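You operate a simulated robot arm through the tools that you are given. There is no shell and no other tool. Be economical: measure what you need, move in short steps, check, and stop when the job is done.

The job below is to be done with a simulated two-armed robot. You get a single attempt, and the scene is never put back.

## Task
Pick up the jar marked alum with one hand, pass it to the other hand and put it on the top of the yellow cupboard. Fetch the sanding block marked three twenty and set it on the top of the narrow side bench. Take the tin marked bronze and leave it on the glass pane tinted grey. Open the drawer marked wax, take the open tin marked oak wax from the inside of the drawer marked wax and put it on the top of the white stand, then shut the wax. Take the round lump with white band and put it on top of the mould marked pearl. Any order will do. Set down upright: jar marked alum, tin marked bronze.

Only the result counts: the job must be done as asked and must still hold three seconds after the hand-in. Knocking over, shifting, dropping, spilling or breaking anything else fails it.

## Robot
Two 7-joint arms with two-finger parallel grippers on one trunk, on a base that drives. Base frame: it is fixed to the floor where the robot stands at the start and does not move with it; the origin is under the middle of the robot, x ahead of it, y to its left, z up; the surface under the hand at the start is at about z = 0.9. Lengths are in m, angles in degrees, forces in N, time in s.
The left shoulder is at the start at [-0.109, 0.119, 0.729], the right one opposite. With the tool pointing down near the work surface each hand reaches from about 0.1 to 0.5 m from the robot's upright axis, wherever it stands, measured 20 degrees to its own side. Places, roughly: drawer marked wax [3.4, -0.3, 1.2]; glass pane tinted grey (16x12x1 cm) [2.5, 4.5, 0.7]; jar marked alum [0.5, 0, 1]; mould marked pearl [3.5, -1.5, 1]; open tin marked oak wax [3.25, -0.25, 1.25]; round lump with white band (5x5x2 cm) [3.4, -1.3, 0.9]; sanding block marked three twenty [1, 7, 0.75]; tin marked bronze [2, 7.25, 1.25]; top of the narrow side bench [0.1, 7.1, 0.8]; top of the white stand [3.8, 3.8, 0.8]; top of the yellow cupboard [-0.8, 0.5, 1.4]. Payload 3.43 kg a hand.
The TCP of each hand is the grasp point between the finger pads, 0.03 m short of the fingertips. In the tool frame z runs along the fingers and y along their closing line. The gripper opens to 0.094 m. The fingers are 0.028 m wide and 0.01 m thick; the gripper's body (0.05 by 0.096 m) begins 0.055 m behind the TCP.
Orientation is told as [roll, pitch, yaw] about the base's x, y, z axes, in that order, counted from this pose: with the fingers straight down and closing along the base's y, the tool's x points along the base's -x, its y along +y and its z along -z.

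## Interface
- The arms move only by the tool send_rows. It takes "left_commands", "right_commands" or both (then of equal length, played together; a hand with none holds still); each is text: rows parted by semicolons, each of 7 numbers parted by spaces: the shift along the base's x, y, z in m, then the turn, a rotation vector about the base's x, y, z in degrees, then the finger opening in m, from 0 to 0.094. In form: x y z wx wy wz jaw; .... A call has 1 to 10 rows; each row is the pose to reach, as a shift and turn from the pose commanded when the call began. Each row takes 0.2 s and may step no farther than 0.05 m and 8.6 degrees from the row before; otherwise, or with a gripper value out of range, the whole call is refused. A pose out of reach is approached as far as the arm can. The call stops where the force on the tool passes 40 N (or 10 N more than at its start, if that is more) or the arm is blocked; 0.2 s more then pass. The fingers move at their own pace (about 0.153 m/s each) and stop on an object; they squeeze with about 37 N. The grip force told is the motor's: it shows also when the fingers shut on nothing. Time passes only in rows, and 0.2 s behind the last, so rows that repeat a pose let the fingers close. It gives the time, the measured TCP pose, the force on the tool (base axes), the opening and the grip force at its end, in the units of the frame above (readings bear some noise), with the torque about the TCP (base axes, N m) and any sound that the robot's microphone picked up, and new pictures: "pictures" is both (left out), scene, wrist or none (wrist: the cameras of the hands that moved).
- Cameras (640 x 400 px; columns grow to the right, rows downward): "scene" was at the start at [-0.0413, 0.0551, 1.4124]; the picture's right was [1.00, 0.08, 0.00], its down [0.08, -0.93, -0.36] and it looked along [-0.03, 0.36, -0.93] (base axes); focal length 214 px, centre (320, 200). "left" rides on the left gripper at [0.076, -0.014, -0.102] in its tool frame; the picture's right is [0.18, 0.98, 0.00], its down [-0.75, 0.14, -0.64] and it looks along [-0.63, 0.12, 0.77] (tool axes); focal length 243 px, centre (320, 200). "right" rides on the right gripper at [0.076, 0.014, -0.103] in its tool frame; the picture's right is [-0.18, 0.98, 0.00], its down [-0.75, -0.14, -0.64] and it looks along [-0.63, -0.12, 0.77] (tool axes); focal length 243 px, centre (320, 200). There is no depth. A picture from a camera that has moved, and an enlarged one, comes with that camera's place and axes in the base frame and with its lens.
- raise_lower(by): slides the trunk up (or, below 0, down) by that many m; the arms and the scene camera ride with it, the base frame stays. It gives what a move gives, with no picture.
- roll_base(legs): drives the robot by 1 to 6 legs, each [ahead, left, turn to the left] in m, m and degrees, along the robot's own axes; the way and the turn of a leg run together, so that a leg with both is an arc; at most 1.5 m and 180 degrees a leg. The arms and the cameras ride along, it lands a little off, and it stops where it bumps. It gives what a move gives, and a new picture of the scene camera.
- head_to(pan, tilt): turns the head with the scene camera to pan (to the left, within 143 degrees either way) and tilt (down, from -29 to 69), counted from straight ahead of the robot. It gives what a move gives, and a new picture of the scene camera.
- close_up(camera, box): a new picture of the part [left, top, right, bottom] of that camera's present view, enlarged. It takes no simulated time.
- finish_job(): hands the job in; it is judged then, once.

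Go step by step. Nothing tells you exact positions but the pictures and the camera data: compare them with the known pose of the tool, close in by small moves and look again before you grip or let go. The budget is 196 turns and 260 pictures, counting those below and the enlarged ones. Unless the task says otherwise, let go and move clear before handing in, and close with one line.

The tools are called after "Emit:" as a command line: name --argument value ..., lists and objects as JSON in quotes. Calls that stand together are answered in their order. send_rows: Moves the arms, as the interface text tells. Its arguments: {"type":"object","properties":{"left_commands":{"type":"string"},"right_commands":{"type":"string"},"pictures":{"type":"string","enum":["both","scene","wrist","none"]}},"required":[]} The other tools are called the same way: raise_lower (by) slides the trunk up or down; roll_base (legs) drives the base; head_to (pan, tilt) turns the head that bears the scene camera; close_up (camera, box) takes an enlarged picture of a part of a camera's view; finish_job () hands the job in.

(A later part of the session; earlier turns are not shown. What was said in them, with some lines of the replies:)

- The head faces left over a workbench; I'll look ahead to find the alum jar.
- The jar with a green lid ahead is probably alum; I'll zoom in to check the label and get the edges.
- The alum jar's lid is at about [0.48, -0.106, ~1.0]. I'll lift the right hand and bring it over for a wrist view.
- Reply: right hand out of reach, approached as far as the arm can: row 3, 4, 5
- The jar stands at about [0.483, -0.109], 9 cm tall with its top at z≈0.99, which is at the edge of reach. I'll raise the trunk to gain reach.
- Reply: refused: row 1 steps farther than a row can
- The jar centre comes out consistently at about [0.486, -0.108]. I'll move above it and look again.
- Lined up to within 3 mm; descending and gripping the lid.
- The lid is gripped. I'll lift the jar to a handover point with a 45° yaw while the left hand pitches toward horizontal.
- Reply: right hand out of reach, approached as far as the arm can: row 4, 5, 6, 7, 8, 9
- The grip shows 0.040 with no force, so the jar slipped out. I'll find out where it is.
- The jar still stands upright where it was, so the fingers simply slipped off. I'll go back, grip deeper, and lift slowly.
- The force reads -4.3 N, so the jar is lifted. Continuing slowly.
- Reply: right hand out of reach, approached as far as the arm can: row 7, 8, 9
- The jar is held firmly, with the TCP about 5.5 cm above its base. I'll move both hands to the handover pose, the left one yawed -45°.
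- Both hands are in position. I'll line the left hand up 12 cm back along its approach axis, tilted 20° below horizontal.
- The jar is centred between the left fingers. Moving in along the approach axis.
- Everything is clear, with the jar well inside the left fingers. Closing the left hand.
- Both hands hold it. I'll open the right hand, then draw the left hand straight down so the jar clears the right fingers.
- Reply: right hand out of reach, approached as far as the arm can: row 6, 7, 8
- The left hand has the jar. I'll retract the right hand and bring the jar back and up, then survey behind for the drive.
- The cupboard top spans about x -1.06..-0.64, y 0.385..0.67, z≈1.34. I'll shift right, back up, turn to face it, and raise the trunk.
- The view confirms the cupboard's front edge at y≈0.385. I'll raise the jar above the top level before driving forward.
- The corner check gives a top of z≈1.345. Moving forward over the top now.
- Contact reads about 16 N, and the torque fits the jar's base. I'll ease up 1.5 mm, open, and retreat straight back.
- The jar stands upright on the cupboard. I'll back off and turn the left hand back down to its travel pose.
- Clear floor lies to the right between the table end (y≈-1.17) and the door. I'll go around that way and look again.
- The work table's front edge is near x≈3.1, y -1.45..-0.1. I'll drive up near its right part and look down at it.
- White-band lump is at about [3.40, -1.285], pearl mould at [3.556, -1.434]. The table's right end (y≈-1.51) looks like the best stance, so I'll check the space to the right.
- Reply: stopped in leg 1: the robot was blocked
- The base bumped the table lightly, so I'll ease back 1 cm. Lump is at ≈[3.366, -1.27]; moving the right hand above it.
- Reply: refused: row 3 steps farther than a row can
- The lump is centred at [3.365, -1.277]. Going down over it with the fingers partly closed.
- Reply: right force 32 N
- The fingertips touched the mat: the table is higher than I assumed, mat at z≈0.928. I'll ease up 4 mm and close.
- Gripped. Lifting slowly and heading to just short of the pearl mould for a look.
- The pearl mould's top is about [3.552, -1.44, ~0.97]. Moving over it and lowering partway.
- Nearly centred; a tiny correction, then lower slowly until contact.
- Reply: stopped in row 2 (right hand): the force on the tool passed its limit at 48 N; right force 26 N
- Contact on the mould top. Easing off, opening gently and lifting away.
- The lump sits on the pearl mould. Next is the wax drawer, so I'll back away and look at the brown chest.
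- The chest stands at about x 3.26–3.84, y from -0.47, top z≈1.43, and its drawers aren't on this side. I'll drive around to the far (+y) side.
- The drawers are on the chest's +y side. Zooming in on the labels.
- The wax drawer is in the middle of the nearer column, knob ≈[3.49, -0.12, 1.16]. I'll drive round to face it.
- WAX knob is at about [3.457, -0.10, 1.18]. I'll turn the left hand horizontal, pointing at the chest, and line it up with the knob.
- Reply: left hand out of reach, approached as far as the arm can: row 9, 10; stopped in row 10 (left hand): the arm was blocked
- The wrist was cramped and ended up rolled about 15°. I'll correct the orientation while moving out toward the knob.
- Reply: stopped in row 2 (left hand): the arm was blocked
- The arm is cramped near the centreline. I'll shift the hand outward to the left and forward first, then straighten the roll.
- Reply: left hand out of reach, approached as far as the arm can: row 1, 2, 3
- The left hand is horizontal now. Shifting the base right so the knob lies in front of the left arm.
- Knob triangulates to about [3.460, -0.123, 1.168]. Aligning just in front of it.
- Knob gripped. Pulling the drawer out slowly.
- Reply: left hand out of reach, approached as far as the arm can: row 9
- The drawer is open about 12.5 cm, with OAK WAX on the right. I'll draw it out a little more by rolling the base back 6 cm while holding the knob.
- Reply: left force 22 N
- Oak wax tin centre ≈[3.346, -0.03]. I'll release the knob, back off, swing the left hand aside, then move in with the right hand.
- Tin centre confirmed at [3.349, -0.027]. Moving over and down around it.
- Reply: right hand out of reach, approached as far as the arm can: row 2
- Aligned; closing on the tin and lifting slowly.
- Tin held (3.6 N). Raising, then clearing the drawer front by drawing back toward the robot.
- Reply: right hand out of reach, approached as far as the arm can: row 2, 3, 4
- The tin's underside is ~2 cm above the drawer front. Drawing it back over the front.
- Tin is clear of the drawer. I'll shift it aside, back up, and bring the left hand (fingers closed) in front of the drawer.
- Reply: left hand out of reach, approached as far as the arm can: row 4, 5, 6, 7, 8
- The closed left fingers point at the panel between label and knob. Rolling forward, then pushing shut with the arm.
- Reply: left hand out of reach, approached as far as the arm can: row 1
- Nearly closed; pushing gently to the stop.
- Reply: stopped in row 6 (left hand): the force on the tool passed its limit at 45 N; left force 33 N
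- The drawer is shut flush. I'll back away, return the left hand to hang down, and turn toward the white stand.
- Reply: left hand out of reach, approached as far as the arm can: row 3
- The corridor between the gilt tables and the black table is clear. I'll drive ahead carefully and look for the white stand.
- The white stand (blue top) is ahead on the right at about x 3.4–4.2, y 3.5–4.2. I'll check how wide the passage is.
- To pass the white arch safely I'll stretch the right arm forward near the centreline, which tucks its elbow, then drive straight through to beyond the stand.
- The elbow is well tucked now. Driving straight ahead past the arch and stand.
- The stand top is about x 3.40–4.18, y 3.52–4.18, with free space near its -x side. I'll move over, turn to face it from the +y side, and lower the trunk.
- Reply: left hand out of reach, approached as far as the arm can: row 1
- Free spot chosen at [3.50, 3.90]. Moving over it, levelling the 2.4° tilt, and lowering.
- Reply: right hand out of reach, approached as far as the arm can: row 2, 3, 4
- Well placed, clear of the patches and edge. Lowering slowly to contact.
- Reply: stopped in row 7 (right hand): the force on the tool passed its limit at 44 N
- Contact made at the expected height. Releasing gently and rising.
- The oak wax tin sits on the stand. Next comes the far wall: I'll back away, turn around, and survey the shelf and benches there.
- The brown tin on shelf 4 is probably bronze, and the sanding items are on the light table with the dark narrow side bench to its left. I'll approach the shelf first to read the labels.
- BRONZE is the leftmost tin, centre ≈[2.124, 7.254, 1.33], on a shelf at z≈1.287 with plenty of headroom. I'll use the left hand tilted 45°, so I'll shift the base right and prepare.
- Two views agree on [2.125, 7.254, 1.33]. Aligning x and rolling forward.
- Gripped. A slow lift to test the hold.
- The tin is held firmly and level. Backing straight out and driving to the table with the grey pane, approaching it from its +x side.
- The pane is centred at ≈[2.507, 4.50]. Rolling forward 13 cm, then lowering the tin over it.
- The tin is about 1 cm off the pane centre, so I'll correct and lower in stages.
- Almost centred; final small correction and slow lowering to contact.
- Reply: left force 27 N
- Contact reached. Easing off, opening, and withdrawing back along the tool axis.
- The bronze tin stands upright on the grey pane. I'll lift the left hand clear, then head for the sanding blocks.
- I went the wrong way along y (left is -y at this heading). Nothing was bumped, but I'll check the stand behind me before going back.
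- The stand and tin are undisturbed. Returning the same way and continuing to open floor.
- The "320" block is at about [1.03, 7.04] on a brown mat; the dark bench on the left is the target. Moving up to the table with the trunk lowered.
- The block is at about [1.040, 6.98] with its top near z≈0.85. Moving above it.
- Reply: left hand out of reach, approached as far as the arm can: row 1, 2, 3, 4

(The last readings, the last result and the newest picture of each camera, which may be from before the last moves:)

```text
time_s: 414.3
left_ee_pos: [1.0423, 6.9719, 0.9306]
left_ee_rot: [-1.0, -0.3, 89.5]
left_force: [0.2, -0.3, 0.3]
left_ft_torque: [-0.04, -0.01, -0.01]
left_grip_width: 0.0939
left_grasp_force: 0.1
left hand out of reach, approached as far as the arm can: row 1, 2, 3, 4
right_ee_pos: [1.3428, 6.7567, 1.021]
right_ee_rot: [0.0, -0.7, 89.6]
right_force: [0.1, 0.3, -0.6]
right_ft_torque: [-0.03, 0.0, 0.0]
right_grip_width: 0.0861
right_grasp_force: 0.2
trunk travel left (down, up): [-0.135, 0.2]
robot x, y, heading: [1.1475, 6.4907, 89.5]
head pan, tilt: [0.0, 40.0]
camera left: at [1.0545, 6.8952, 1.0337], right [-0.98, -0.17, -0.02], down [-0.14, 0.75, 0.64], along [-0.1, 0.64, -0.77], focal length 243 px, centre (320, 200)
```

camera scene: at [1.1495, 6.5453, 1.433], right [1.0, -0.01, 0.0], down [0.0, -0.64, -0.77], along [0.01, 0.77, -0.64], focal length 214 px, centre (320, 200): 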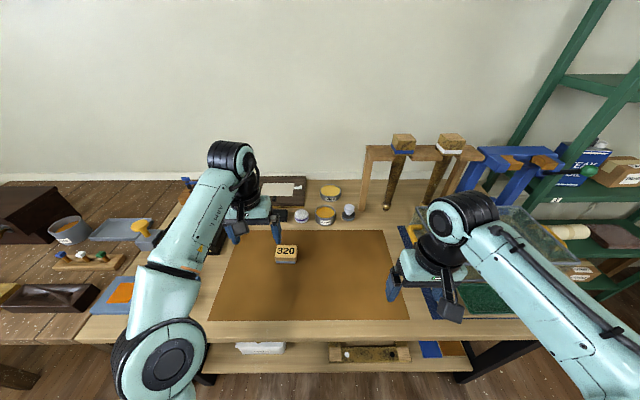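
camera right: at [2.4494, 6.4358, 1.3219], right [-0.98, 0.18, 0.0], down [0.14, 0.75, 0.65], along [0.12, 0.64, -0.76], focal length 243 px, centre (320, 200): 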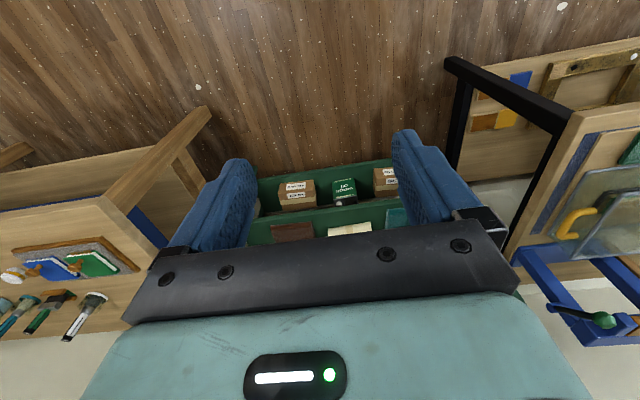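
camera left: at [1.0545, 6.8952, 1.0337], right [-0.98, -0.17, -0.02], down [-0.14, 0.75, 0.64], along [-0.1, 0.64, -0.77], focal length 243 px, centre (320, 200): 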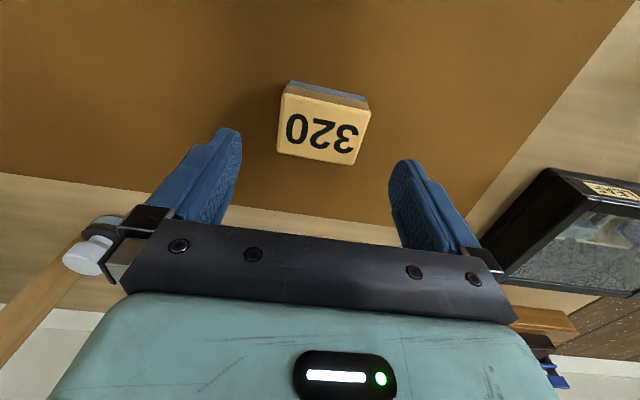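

Emit:
send_rows --left_commands "-0.002 0.004 -0.03 0 0 0 0.094; -0.002 0.004 -0.055 0 0 0 0.094; -0.002 0.004 -0.07 0 0 0 0.094; -0.002 0.004 -0.076 0 0 0 0.094" --pictures "wrist"

```text
time_s: 415.3
left_ee_pos: [1.041, 6.9753, 0.8547]
left_ee_rot: [-1.0, -0.4, 89.4]
left_force: [0.2, -0.6, 0.1]
left_ft_torque: [-0.02, 0.0, 0.01]
left_grip_width: 0.0941
left_grasp_force: 0.0
right_ee_pos: [1.3439, 6.7562, 1.0194]
right_ee_rot: [0.0, -0.7, 89.6]
right_force: [0.2, 0.0, 0.5]
right_ft_torque: [0.01, -0.02, 0.0]
right_grip_width: 0.0859
right_grasp_force: 0.1
trunk travel left (down, up): [-0.135, 0.2]
robot x, y, heading: [1.1513, 6.4948, 89.7]
head pan, tilt: [0.0, 40.0]
camera left: at [1.0522, 6.8996, 0.957], right [-0.98, -0.17, -0.02], down [-0.14, 0.75, 0.64], along [-0.1, 0.64, -0.77], focal length 243 px, centre (320, 200)
```

left: 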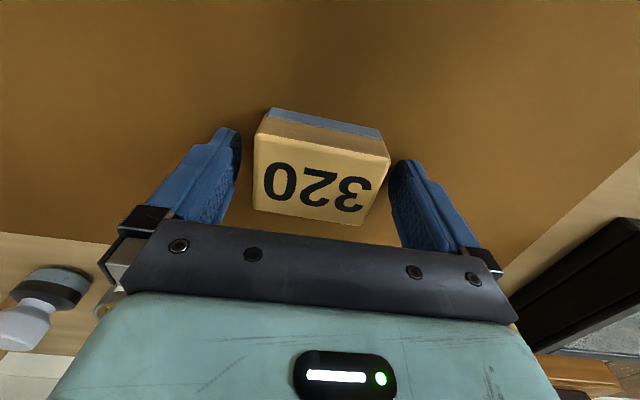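

Emit:
send_rows --left_commands "0 0.002 -0.002 0 0 0 0.07; 0 0.002 -0.002 0 0 0 0.04; 0 0.002 -0.002 0 0 0 0.03; 0 0.002 -0.002 0 0 0 0.03; 0 0.002 0.006 0 0 0 0.03; 0 0.002 0.02 0 0 0 0.03; 0 -0.01 0.05 0 0 0 0.03; 0 -0.03 0.09 0 0 0 0.03; 0 -0.06 0.12 0 0 0 0.03; 0 -0.1 0.15 0 0 0 0.03" --pictures "both"

```text
time_s: 417.5
left_ee_pos: [1.0385, 6.8725, 1.0049]
left_ee_rot: [-1.0, -0.3, 89.4]
left_force: [-0.3, -0.2, -0.8]
left_ft_torque: [-0.02, 0.02, 0.02]
left_grip_width: 0.0718
left_grasp_force: 36.7
right_ee_pos: [1.3435, 6.7543, 1.0204]
right_ee_rot: [0.1, -0.7, 89.6]
right_force: [0.2, -0.3, 0.2]
right_ft_torque: [0.05, -0.01, 0.03]
right_grip_width: 0.0861
right_grasp_force: 0.1
trunk travel left (down, up): [-0.135, 0.2]
robot x, y, heading: [1.1501, 6.4965, 89.8]
head pan, tilt: [0.0, 40.0]
camera scene: at [1.1495, 6.5436, 1.4331], right [1.0, -0.01, 0.0], down [0.0, -0.64, -0.77], along [0.01, 0.77, -0.64], focal length 214 px, centre (320, 200)
camera left: at [1.0513, 6.7963, 1.108], right [-0.98, -0.17, -0.02], down [-0.14, 0.75, 0.64], along [-0.1, 0.64, -0.77], focal length 243 px, centre (320, 200)
```

scene: 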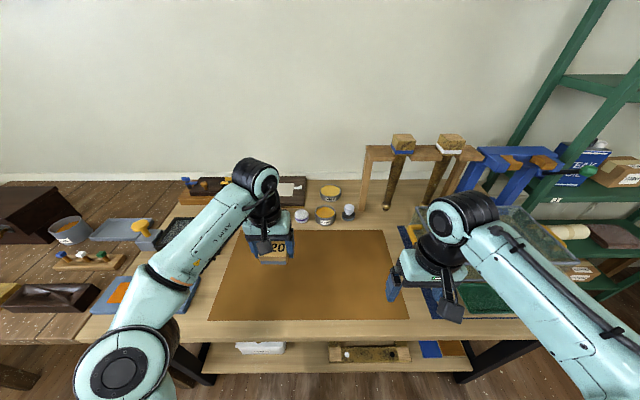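
left: 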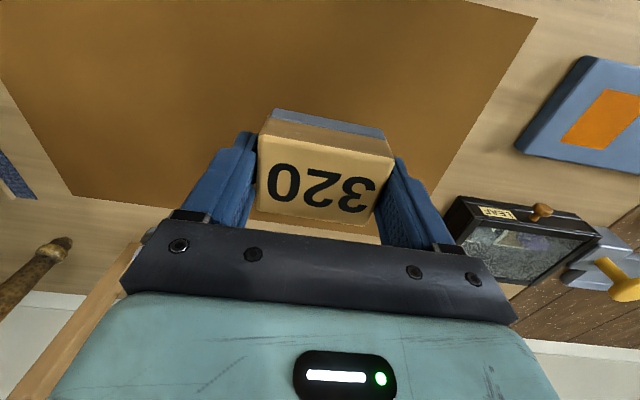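

The block is held. I'll back off a little and slide left along to the dark bench.

Emit:
roll_base --legs '[[-0.2, 0, 0], [0, 0.85, 0]]'

Emit:
close_up --camera "scene" --box '[100, 120, 500, 370]'

```text
time_s: 426.7
left_ee_pos: [0.1708, 6.6873, 1.0054]
left_ee_rot: [-1.1, -0.2, 89.0]
left_force: [0.0, -0.2, 0.0]
left_ft_torque: [0.0, 0.03, -0.01]
left_grip_width: 0.0718
left_grasp_force: 36.5
right_ee_pos: [0.4752, 6.5675, 1.021]
right_ee_rot: [0.2, -0.6, 89.1]
right_force: [-1.1, 0.2, -0.4]
right_ft_torque: [0.0, -0.02, 0.04]
right_grip_width: 0.0863
right_grasp_force: 0.1
trunk travel left (down, up): [-0.135, 0.2]
robot x, y, heading: [0.2821, 6.3044, 88.8]
head pan, tilt: [0.0, 40.0]
camera scene: at [0.2796, 6.3573, 1.4331], right [1.0, -0.02, 0.0], down [-0.01, -0.64, -0.77], along [0.01, 0.77, -0.64], focal length 214 px, centre (320, 200)
```

scene: 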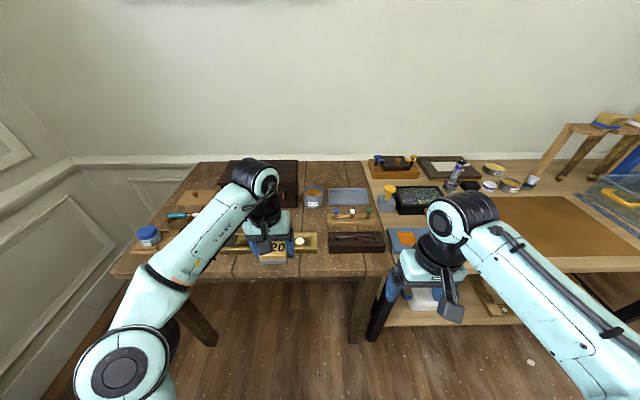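

```text
1.60 times, centred on (300, 245) of scene
camera zoom: at [0.2796, 6.3573, 1.4331], right [1.0, -0.02, 0.0], down [-0.01, -0.64, -0.77], along [0.01, 0.77, -0.64], focal length 343 px, centre (352, 128)
```

zoom: 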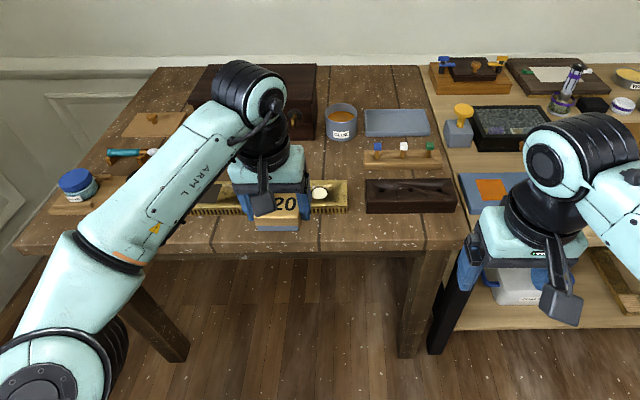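

I see a free area on the dark bench around [0.22, 6.975], between the mug and the gold tray. Driving up to it.

Emit:
roll_base --legs '[[0.2, -0.045, 0.9]]'

Emit:
send_rows --left_commands "0 0.03 0 0 0 0 0.03; 0 0.06 0 0 0 0 0.03; 0 0.08 -0.01 0 0 0 0.03" --pictures "both"

Emit:
close_up --camera "scene" --box '[200, 140, 360, 240]'

```text
time_s: 428.3
left_ee_pos: [0.2124, 6.8837, 1.0044]
left_ee_rot: [-1.0, -0.2, 89.9]
left_force: [-0.2, 1.0, -0.4]
left_ft_torque: [-0.04, 0.0, -0.05]
left_grip_width: 0.0716
left_grasp_force: 36.7
right_ee_pos: [0.5172, 6.7685, 1.0193]
right_ee_rot: [0.2, -0.6, 90.1]
right_force: [0.1, 0.9, 0.1]
right_ft_torque: [0.0, 0.01, 0.01]
right_grip_width: 0.0862
right_grasp_force: 0.1
trunk travel left (down, up): [-0.135, 0.2]
robot x, y, heading: [0.3264, 6.5045, 90.1]
head pan, tilt: [0.0, 40.0]
camera scene: at [0.3254, 6.5555, 1.433], right [1.0, 0.0, 0.0], down [0.0, -0.64, -0.77], along [0.0, 0.77, -0.64], focal length 214 px, centre (320, 200)
```

scene: 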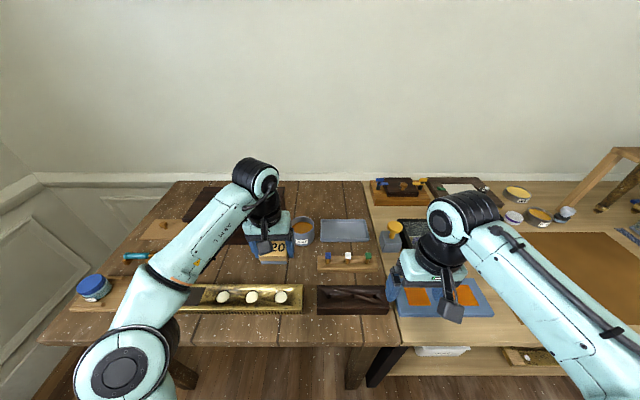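

```text
time_s: 429.1
left_ee_pos: [0.2101, 6.9455, 0.9931]
left_ee_rot: [-0.9, -0.1, 89.8]
left_force: [0.3, -0.2, -0.8]
left_ft_torque: [0.01, -0.02, 0.0]
left_grip_width: 0.0715
left_grasp_force: 36.8
left hand out of reach, approached as far as the arm can: row 2, 3
right_ee_pos: [0.5166, 6.7671, 1.02]
right_ee_rot: [0.1, -0.6, 90.1]
right_force: [-0.2, 0.0, 0.7]
right_ft_torque: [0.0, 0.04, -0.01]
right_grip_width: 0.0859
right_grasp_force: 0.0
trunk travel left (down, up): [-0.135, 0.2]
robot x, y, heading: [0.3284, 6.5007, 90.3]
head pan, tilt: [0.0, 40.0]
camera scene: at [0.3254, 6.5551, 1.433], right [1.0, 0.0, 0.0], down [0.0, -0.64, -0.77], along [0.0, 0.77, -0.64], focal length 214 px, centre (320, 200)
camera left: at [0.2235, 6.869, 1.0967], right [-0.98, -0.18, -0.02], down [-0.15, 0.75, 0.64], along [-0.1, 0.63, -0.77], focal length 243 px, centre (320, 200)
```

scene: 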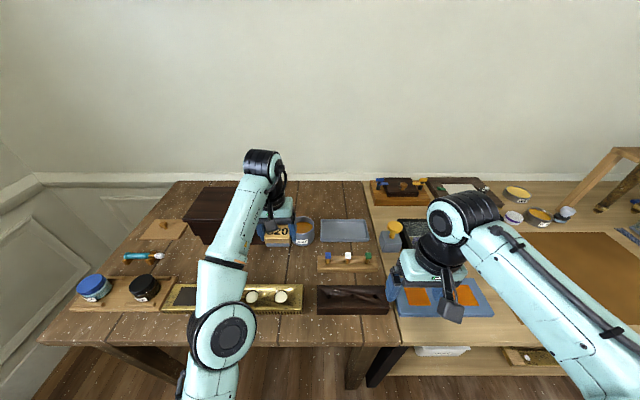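
left: 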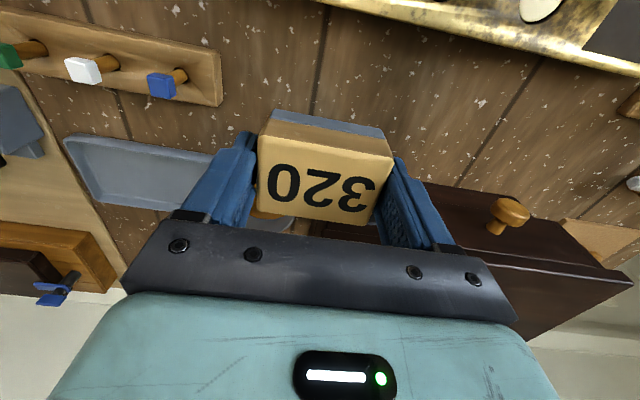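

```text
4.00 times, centred on (280, 190) of scene
camera zoom: at [0.3254, 6.5551, 1.433], right [1.0, 0.0, 0.0], down [0.0, -0.64, -0.77], along [0.0, 0.77, -0.64], focal length 858 px, centre (480, 240)
```

zoom: 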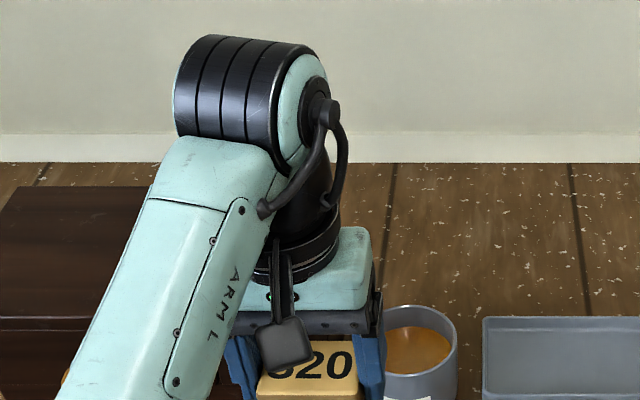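

The spot below is clear on all sides (tray 5 cm in front, mug behind). Lowering the block.

Emit:
send_rows --left_commands "0 0 -0.03 0 0 0 0.03; 0 0 -0.06 0 0 0 0.03; 0 0 -0.09 0 0 0 0.03; 0 0 -0.11 0 0 0 0.03; 0 0 -0.12 0 0 0 0.03" --pictures "wrist"

Emit:
send_rows --left_commands "0 0 -0.005 0 0 0 0.03; 0 0 -0.009 0 0 0 0.03; 0 0 -0.013 0 0 0 0.03; 0 0 -0.017 0 0 0 0.03; 0 0 -0.021 0 0 0 0.03; 0 0 -0.025 0 0 0 0.03; 0 0 -0.029 0 0 0 0.03" --pictures "wrist"

```text
time_s: 430.3
left_ee_pos: [0.2106, 6.9463, 0.8739]
left_ee_rot: [-1.2, -0.2, 89.9]
left_force: [0.6, -0.7, -1.3]
left_ft_torque: [-0.02, -0.03, 0.03]
left_grip_width: 0.0717
left_grasp_force: 37.0
right_ee_pos: [0.5168, 6.7685, 1.0207]
right_ee_rot: [0.0, -0.6, 90.1]
right_force: [0.9, 0.4, 0.8]
right_ft_torque: [0.01, 0.03, -0.02]
right_grip_width: 0.086
right_grasp_force: 0.0
trunk travel left (down, up): [-0.135, 0.2]
robot x, y, heading: [0.3254, 6.5046, 90.1]
head pan, tilt: [0.0, 40.0]
camera left: at [0.2239, 6.8696, 0.9769], right [-0.98, -0.18, -0.02], down [-0.15, 0.75, 0.64], along [-0.1, 0.63, -0.77], focal length 243 px, centre (320, 200)
```

left: 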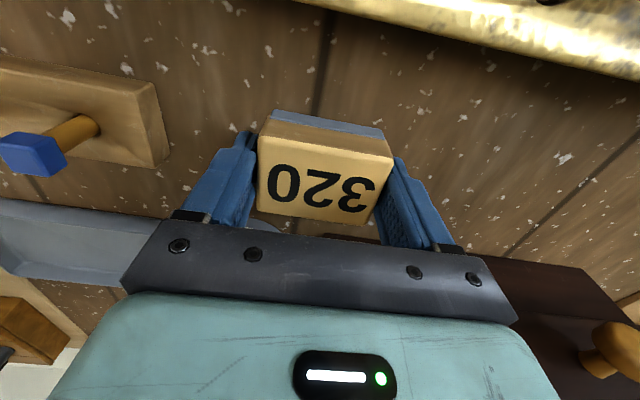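

```text
time_s: 431.9
left_ee_pos: [0.2115, 6.9472, 0.8529]
left_ee_rot: [-1.2, -1.1, 89.9]
left_force: [-1.0, -3.8, 8.4]
left_ft_torque: [-0.2, 0.08, 0.0]
left_grip_width: 0.0714
left_grasp_force: 37.3
right_ee_pos: [0.5166, 6.7685, 1.0204]
right_ee_rot: [0.0, -0.7, 90.1]
right_force: [0.2, -0.3, 1.1]
right_ft_torque: [0.0, 0.0, 0.01]
right_grip_width: 0.086
right_grasp_force: 0.1
trunk travel left (down, up): [-0.135, 0.2]
robot x, y, heading: [0.3254, 6.5047, 90.1]
head pan, tilt: [0.0, 40.0]
stopped in row 7 (left hand): the force on the tool passed its limit at 41 N (the readings are from after the stop); the commanded pose is now the measured one
camera left: at [0.2233, 6.8691, 0.9549], right [-0.98, -0.18, -0.02], down [-0.15, 0.74, 0.65], along [-0.1, 0.64, -0.76], focal length 243 px, centre (320, 200)
```

left: 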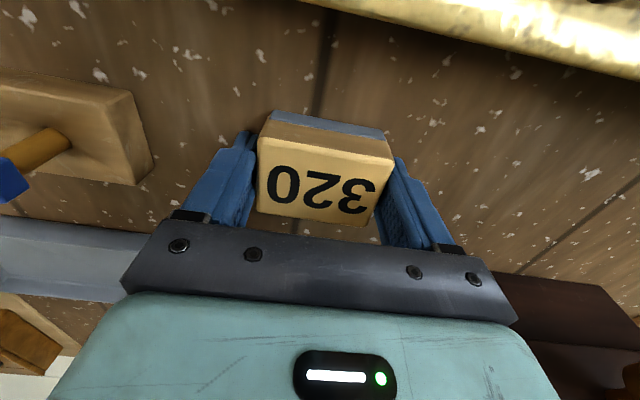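

Block is down on the bench. Releasing and rising straight up.

Emit:
send_rows --left_commands "0 0 0 0 0 0 0.078; 0 0 0 0 0 0 0.09; 0 0 0 0 0 0 0.094; 0 0 0.015 0 0 0 0.094; 0 0 0.05 0 0 0 0.094; 0 0 0.09 0 0 0 0.094; 0 -0.03 0.12 0 0 0 0.094; 0 -0.07 0.15 0 0 0 0.094; 0 -0.12 0.16 0 0 0 0.094" --pictures "both"

Emit:
roll_base --legs '[[-0.3, 0, 0]]'

```text
refused: row 9 steps farther than a row can; nothing moved
```

```text
time_s: 433.1
left_ee_pos: [0.2097, 6.8873, 0.8552]
left_ee_rot: [-1.6, -4.5, 90.0]
left_force: [1.2, 4.1, -0.8]
left_ft_torque: [-0.01, 0.02, -0.07]
left_grip_width: 0.0717
left_grasp_force: 36.8
right_ee_pos: [0.5178, 6.6924, 1.0203]
right_ee_rot: [0.2, -0.8, 89.9]
right_force: [0.0, -0.9, 0.2]
right_ft_torque: [0.0, -0.04, 0.02]
right_grip_width: 0.0859
right_grasp_force: 0.0
trunk travel left (down, up): [-0.135, 0.2]
robot x, y, heading: [0.3269, 6.4274, 89.8]
head pan, tilt: [0.0, 40.0]
stopped in leg 1: the force on the tool passed its limit at 125 N (the readings are from after the stop); the commanded pose is now the measured one
camera scene: at [0.3253, 6.4797, 1.4331], right [1.0, 0.0, 0.0], down [0.0, -0.64, -0.77], along [0.0, 0.77, -0.64], focal length 214 px, centre (320, 200)
```

scene: 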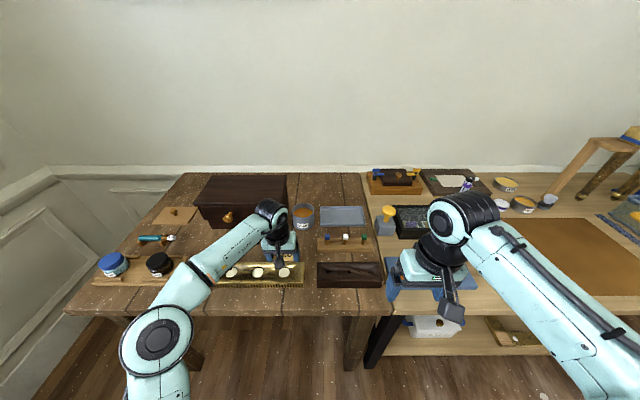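

My mistake: the base moved while the block was still gripped, dragging it about 6 cm toward the gold tray. I'll inspect before doing anything else.

Emit:
close_up --camera "scene" --box '[200, 200, 400, 320]'

Emit:
close_up --camera "left" --box '[0, 0, 640, 400]'

```text
3.20 times, centred on (300, 260) of scene
camera zoom: at [0.3253, 6.4797, 1.4331], right [1.0, 0.0, 0.0], down [0.0, -0.64, -0.77], along [0.0, 0.77, -0.64], focal length 686 px, centre (384, 8)
```

zoom: 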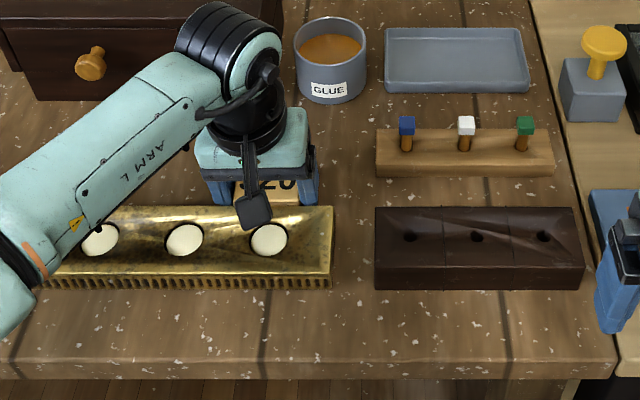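

```text
1.00 times, centred on (320, 200) of left (not enlarged: the box is as wide or as high as the picture)
camera zoom: at [0.222, 6.8032, 0.9524], right [-0.98, -0.18, -0.04], down [-0.16, 0.7, 0.69], along [-0.1, 0.69, -0.72], focal length 243 px, centre (320, 200)
```

zoom: 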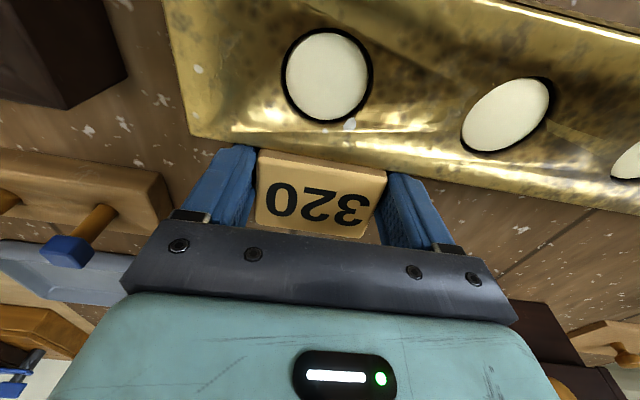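

The tray sits exactly where it was relative to its neighbour, so no measurable shift. I'll ease the block away from it, lift, level, and set it down again further back.

Emit:
send_rows --left_commands "0 0.004 0.002 0 0 0 0.03; 0 0.01 0.005 0 0 0 0.03; 0 0.02 0.012 -1.5 0 0 0.03; 0 0.035 0.025 -3 0 0 0.03; 0 0.05 0.035 -4.5 0 0 0.03; 0 0.062 0.035 -4.5 0 0 0.03" --pictures "both"

Emit:
close_up --camera "scene" --box '[200, 200, 400, 320]'

```text
time_s: 434.5
left_ee_pos: [0.2108, 6.9273, 0.8825]
left_ee_rot: [-1.5, 0.1, 89.9]
left_force: [-0.5, -0.5, -0.2]
left_ft_torque: [-0.03, 0.0, 0.01]
left_grip_width: 0.0714
left_grasp_force: 37.1
left hand out of reach, approached as far as the arm can: row 5, 6
right_ee_pos: [0.519, 6.6925, 1.0198]
right_ee_rot: [0.1, -0.7, 90.0]
right_force: [0.6, -1.0, 0.4]
right_ft_torque: [0.0, 0.01, 0.0]
right_grip_width: 0.0862
right_grasp_force: 0.1
trunk travel left (down, up): [-0.135, 0.2]
robot x, y, heading: [0.3282, 6.4262, 90.1]
head pan, tilt: [0.0, 40.0]
camera scene: at [0.3263, 6.4795, 1.433], right [1.0, 0.0, 0.0], down [0.0, -0.64, -0.77], along [0.0, 0.77, -0.64], focal length 214 px, centre (320, 200)
camera left: at [0.2231, 6.852, 0.986], right [-0.98, -0.18, -0.03], down [-0.16, 0.75, 0.64], along [-0.1, 0.63, -0.77], focal length 243 px, centre (320, 200)
```

scene: 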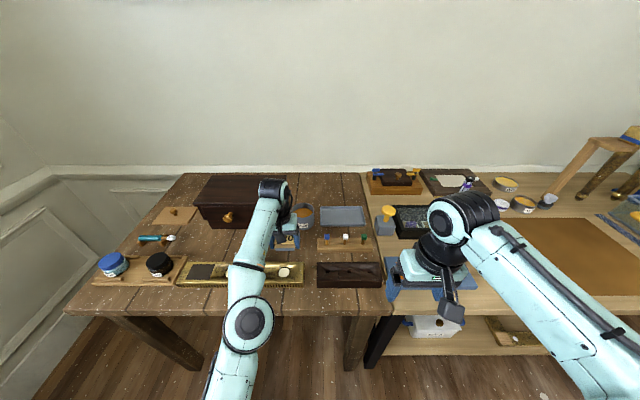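
left: 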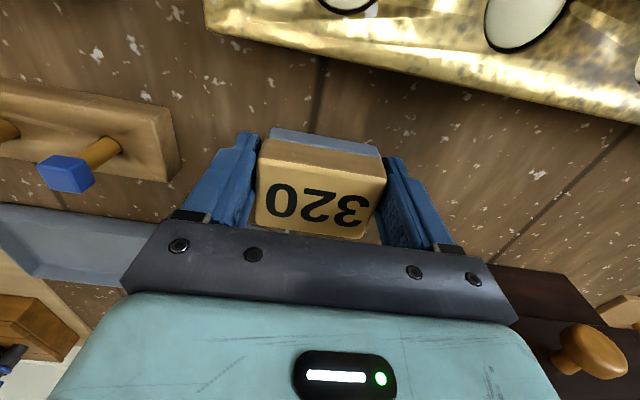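

```text
3.20 times, centred on (300, 260) of scene
camera zoom: at [0.3263, 6.4795, 1.433], right [1.0, 0.0, 0.0], down [0.0, -0.64, -0.77], along [0.0, 0.77, -0.64], focal length 686 px, centre (384, 8)
```

zoom: 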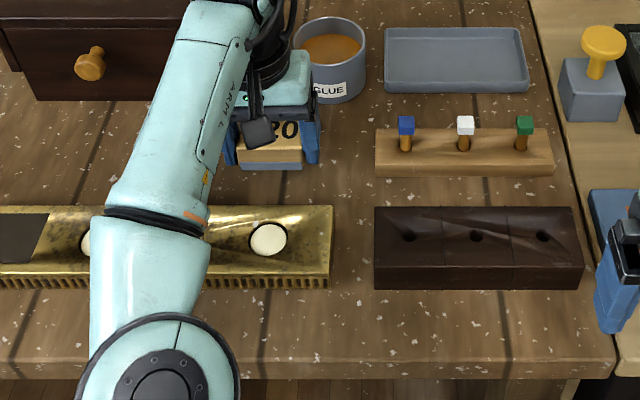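

The gold tray's corner computes to the same place as before (6.88), so it wasn't shifted. Lowering the block again.

Emit:
send_rows --left_commands "0 0.004 -0.006 0 0 0 0.03; 0 0.008 -0.012 0 0 0 0.03; 0 0.012 -0.018 0 0 0 0.03; 0 0.012 -0.022 0 0 0 0.03; 0 0.012 -0.026 0 0 0 0.03; 0 0.012 -0.03 0 0 0 0.03; 0 0.012 -0.034 0 0 0 0.03" --pictures "wrist"

```text
time_s: 436.1
left_ee_pos: [0.211, 6.9381, 0.8527]
left_ee_rot: [-1.7, -0.2, 90.1]
left_force: [1.6, -8.1, 20.6]
left_ft_torque: [0.5, 0.62, 0.22]
left_grip_width: 0.0716
left_grasp_force: 36.9
left hand out of reach, approached as far as the arm can: row 2, 3, 4, 5, 6
right_ee_pos: [0.5177, 6.6898, 1.0206]
right_ee_rot: [0.1, -0.9, 89.9]
right_force: [-0.6, -1.1, -0.9]
right_ft_torque: [0.05, 0.02, 0.0]
right_grip_width: 0.0859
right_grasp_force: 0.0
trunk travel left (down, up): [-0.135, 0.2]
robot x, y, heading: [0.3221, 6.426, 90.0]
head pan, tilt: [0.0, 40.0]
camera left: at [0.2232, 6.8616, 0.9557], right [-0.98, -0.18, -0.03], down [-0.16, 0.75, 0.64], along [-0.1, 0.63, -0.77], focal length 243 px, centre (320, 200)
```

left: 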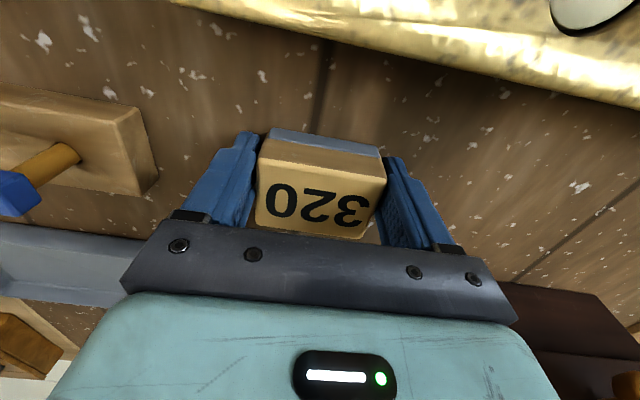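

Contact again. Releasing and rising straight up, with the base still.

Emit:
send_rows --left_commands "0 0 0 0 0 0 0.078; 0 0 0 0 0 0 0.09; 0 0 0 0 0 0 0.094; 0 0 0.01 0 0 0 0.094; 0 0 0.04 0 0 0 0.094; 0 -0.01 0.08 0 0 0 0.094; 0 -0.03 0.11 0 0 0 0.094; 0 -0.06 0.14 0 0 0 0.094; 0 -0.1 0.16 0 0 0 0.094" --pictures "both"

Emit:
close_up --camera "left" --box '[200, 20, 440, 240]'

```text
time_s: 438.1
left_ee_pos: [0.2113, 6.8382, 1.0103]
left_ee_rot: [-1.6, 0.1, 89.9]
left_force: [-0.7, 0.2, 0.5]
left_ft_torque: [0.0, -0.03, 0.03]
left_grip_width: 0.0941
left_grasp_force: 0.1
left hand out of reach, approached as far as the arm can: row 4, 5, 6, 7, 8
right_ee_pos: [0.5177, 6.6915, 1.0212]
right_ee_rot: [0.2, -0.7, 90.1]
right_force: [0.3, 0.1, 0.4]
right_ft_torque: [-0.01, -0.02, -0.02]
right_grip_width: 0.086
right_grasp_force: 0.2
trunk travel left (down, up): [-0.135, 0.2]
robot x, y, heading: [0.3239, 6.4285, 89.9]
head pan, tilt: [0.0, 40.0]
camera scene: at [0.3249, 6.4786, 1.4331], right [1.0, 0.0, 0.0], down [0.0, -0.64, -0.77], along [0.0, 0.77, -0.64], focal length 214 px, centre (320, 200)
camera left: at [0.2237, 6.7629, 1.1146], right [-0.98, -0.18, -0.03], down [-0.16, 0.75, 0.64], along [-0.1, 0.63, -0.77], focal length 243 px, centre (320, 200)
```

scene: 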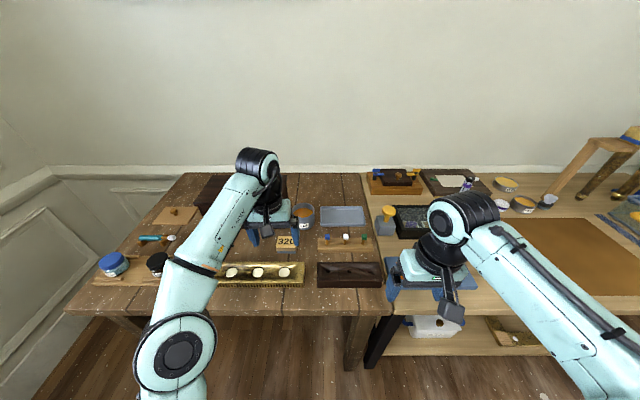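
left: 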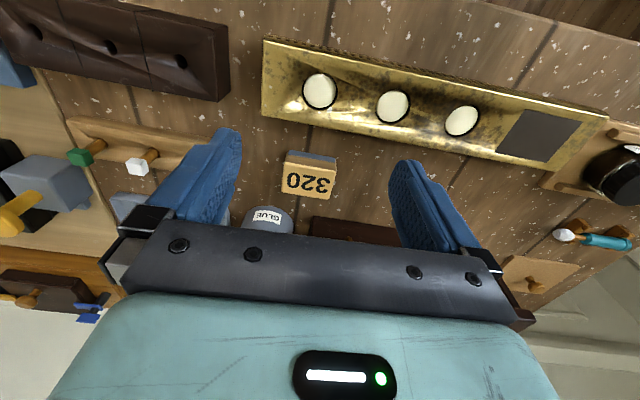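

```text
1.82 times, centred on (320, 130) of left
camera zoom: at [0.2237, 6.7629, 1.1146], right [-0.98, -0.18, -0.03], down [-0.16, 0.75, 0.64], along [-0.1, 0.63, -0.77], focal length 441 px, centre (320, 327)
```

zoom: 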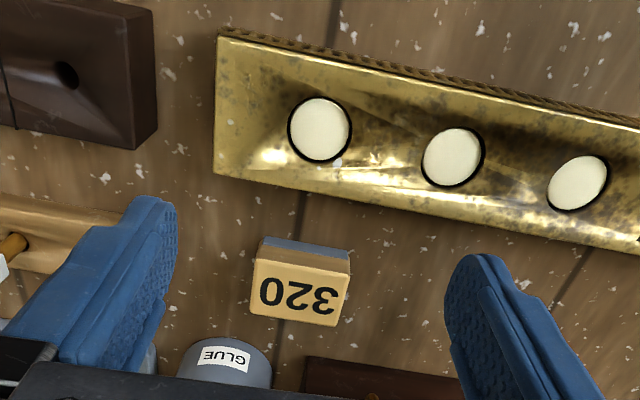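

The 320 block rests freely on the bench, clear of everything, and both hands are empty and clear. All five jobs are done, so I'm handing in.

Emit:
finish_job

```text
The job is handed in.
```

All five placements are done and handed in: the alum jar is upright on the yellow cupboard and the 320 block is on the side bench. The bronze tin is upright on the grey pane, close to the pane's front edge. The oak wax tin is on the white stand with the wax drawer shut, and the white-band lump is on the pearl mould. One slip: while I was setting down the 320 block I drove the base back too soon and dragged it about 6 cm against a gold tray. The tray shows no measurable shift, and I re-set the block clear of it.
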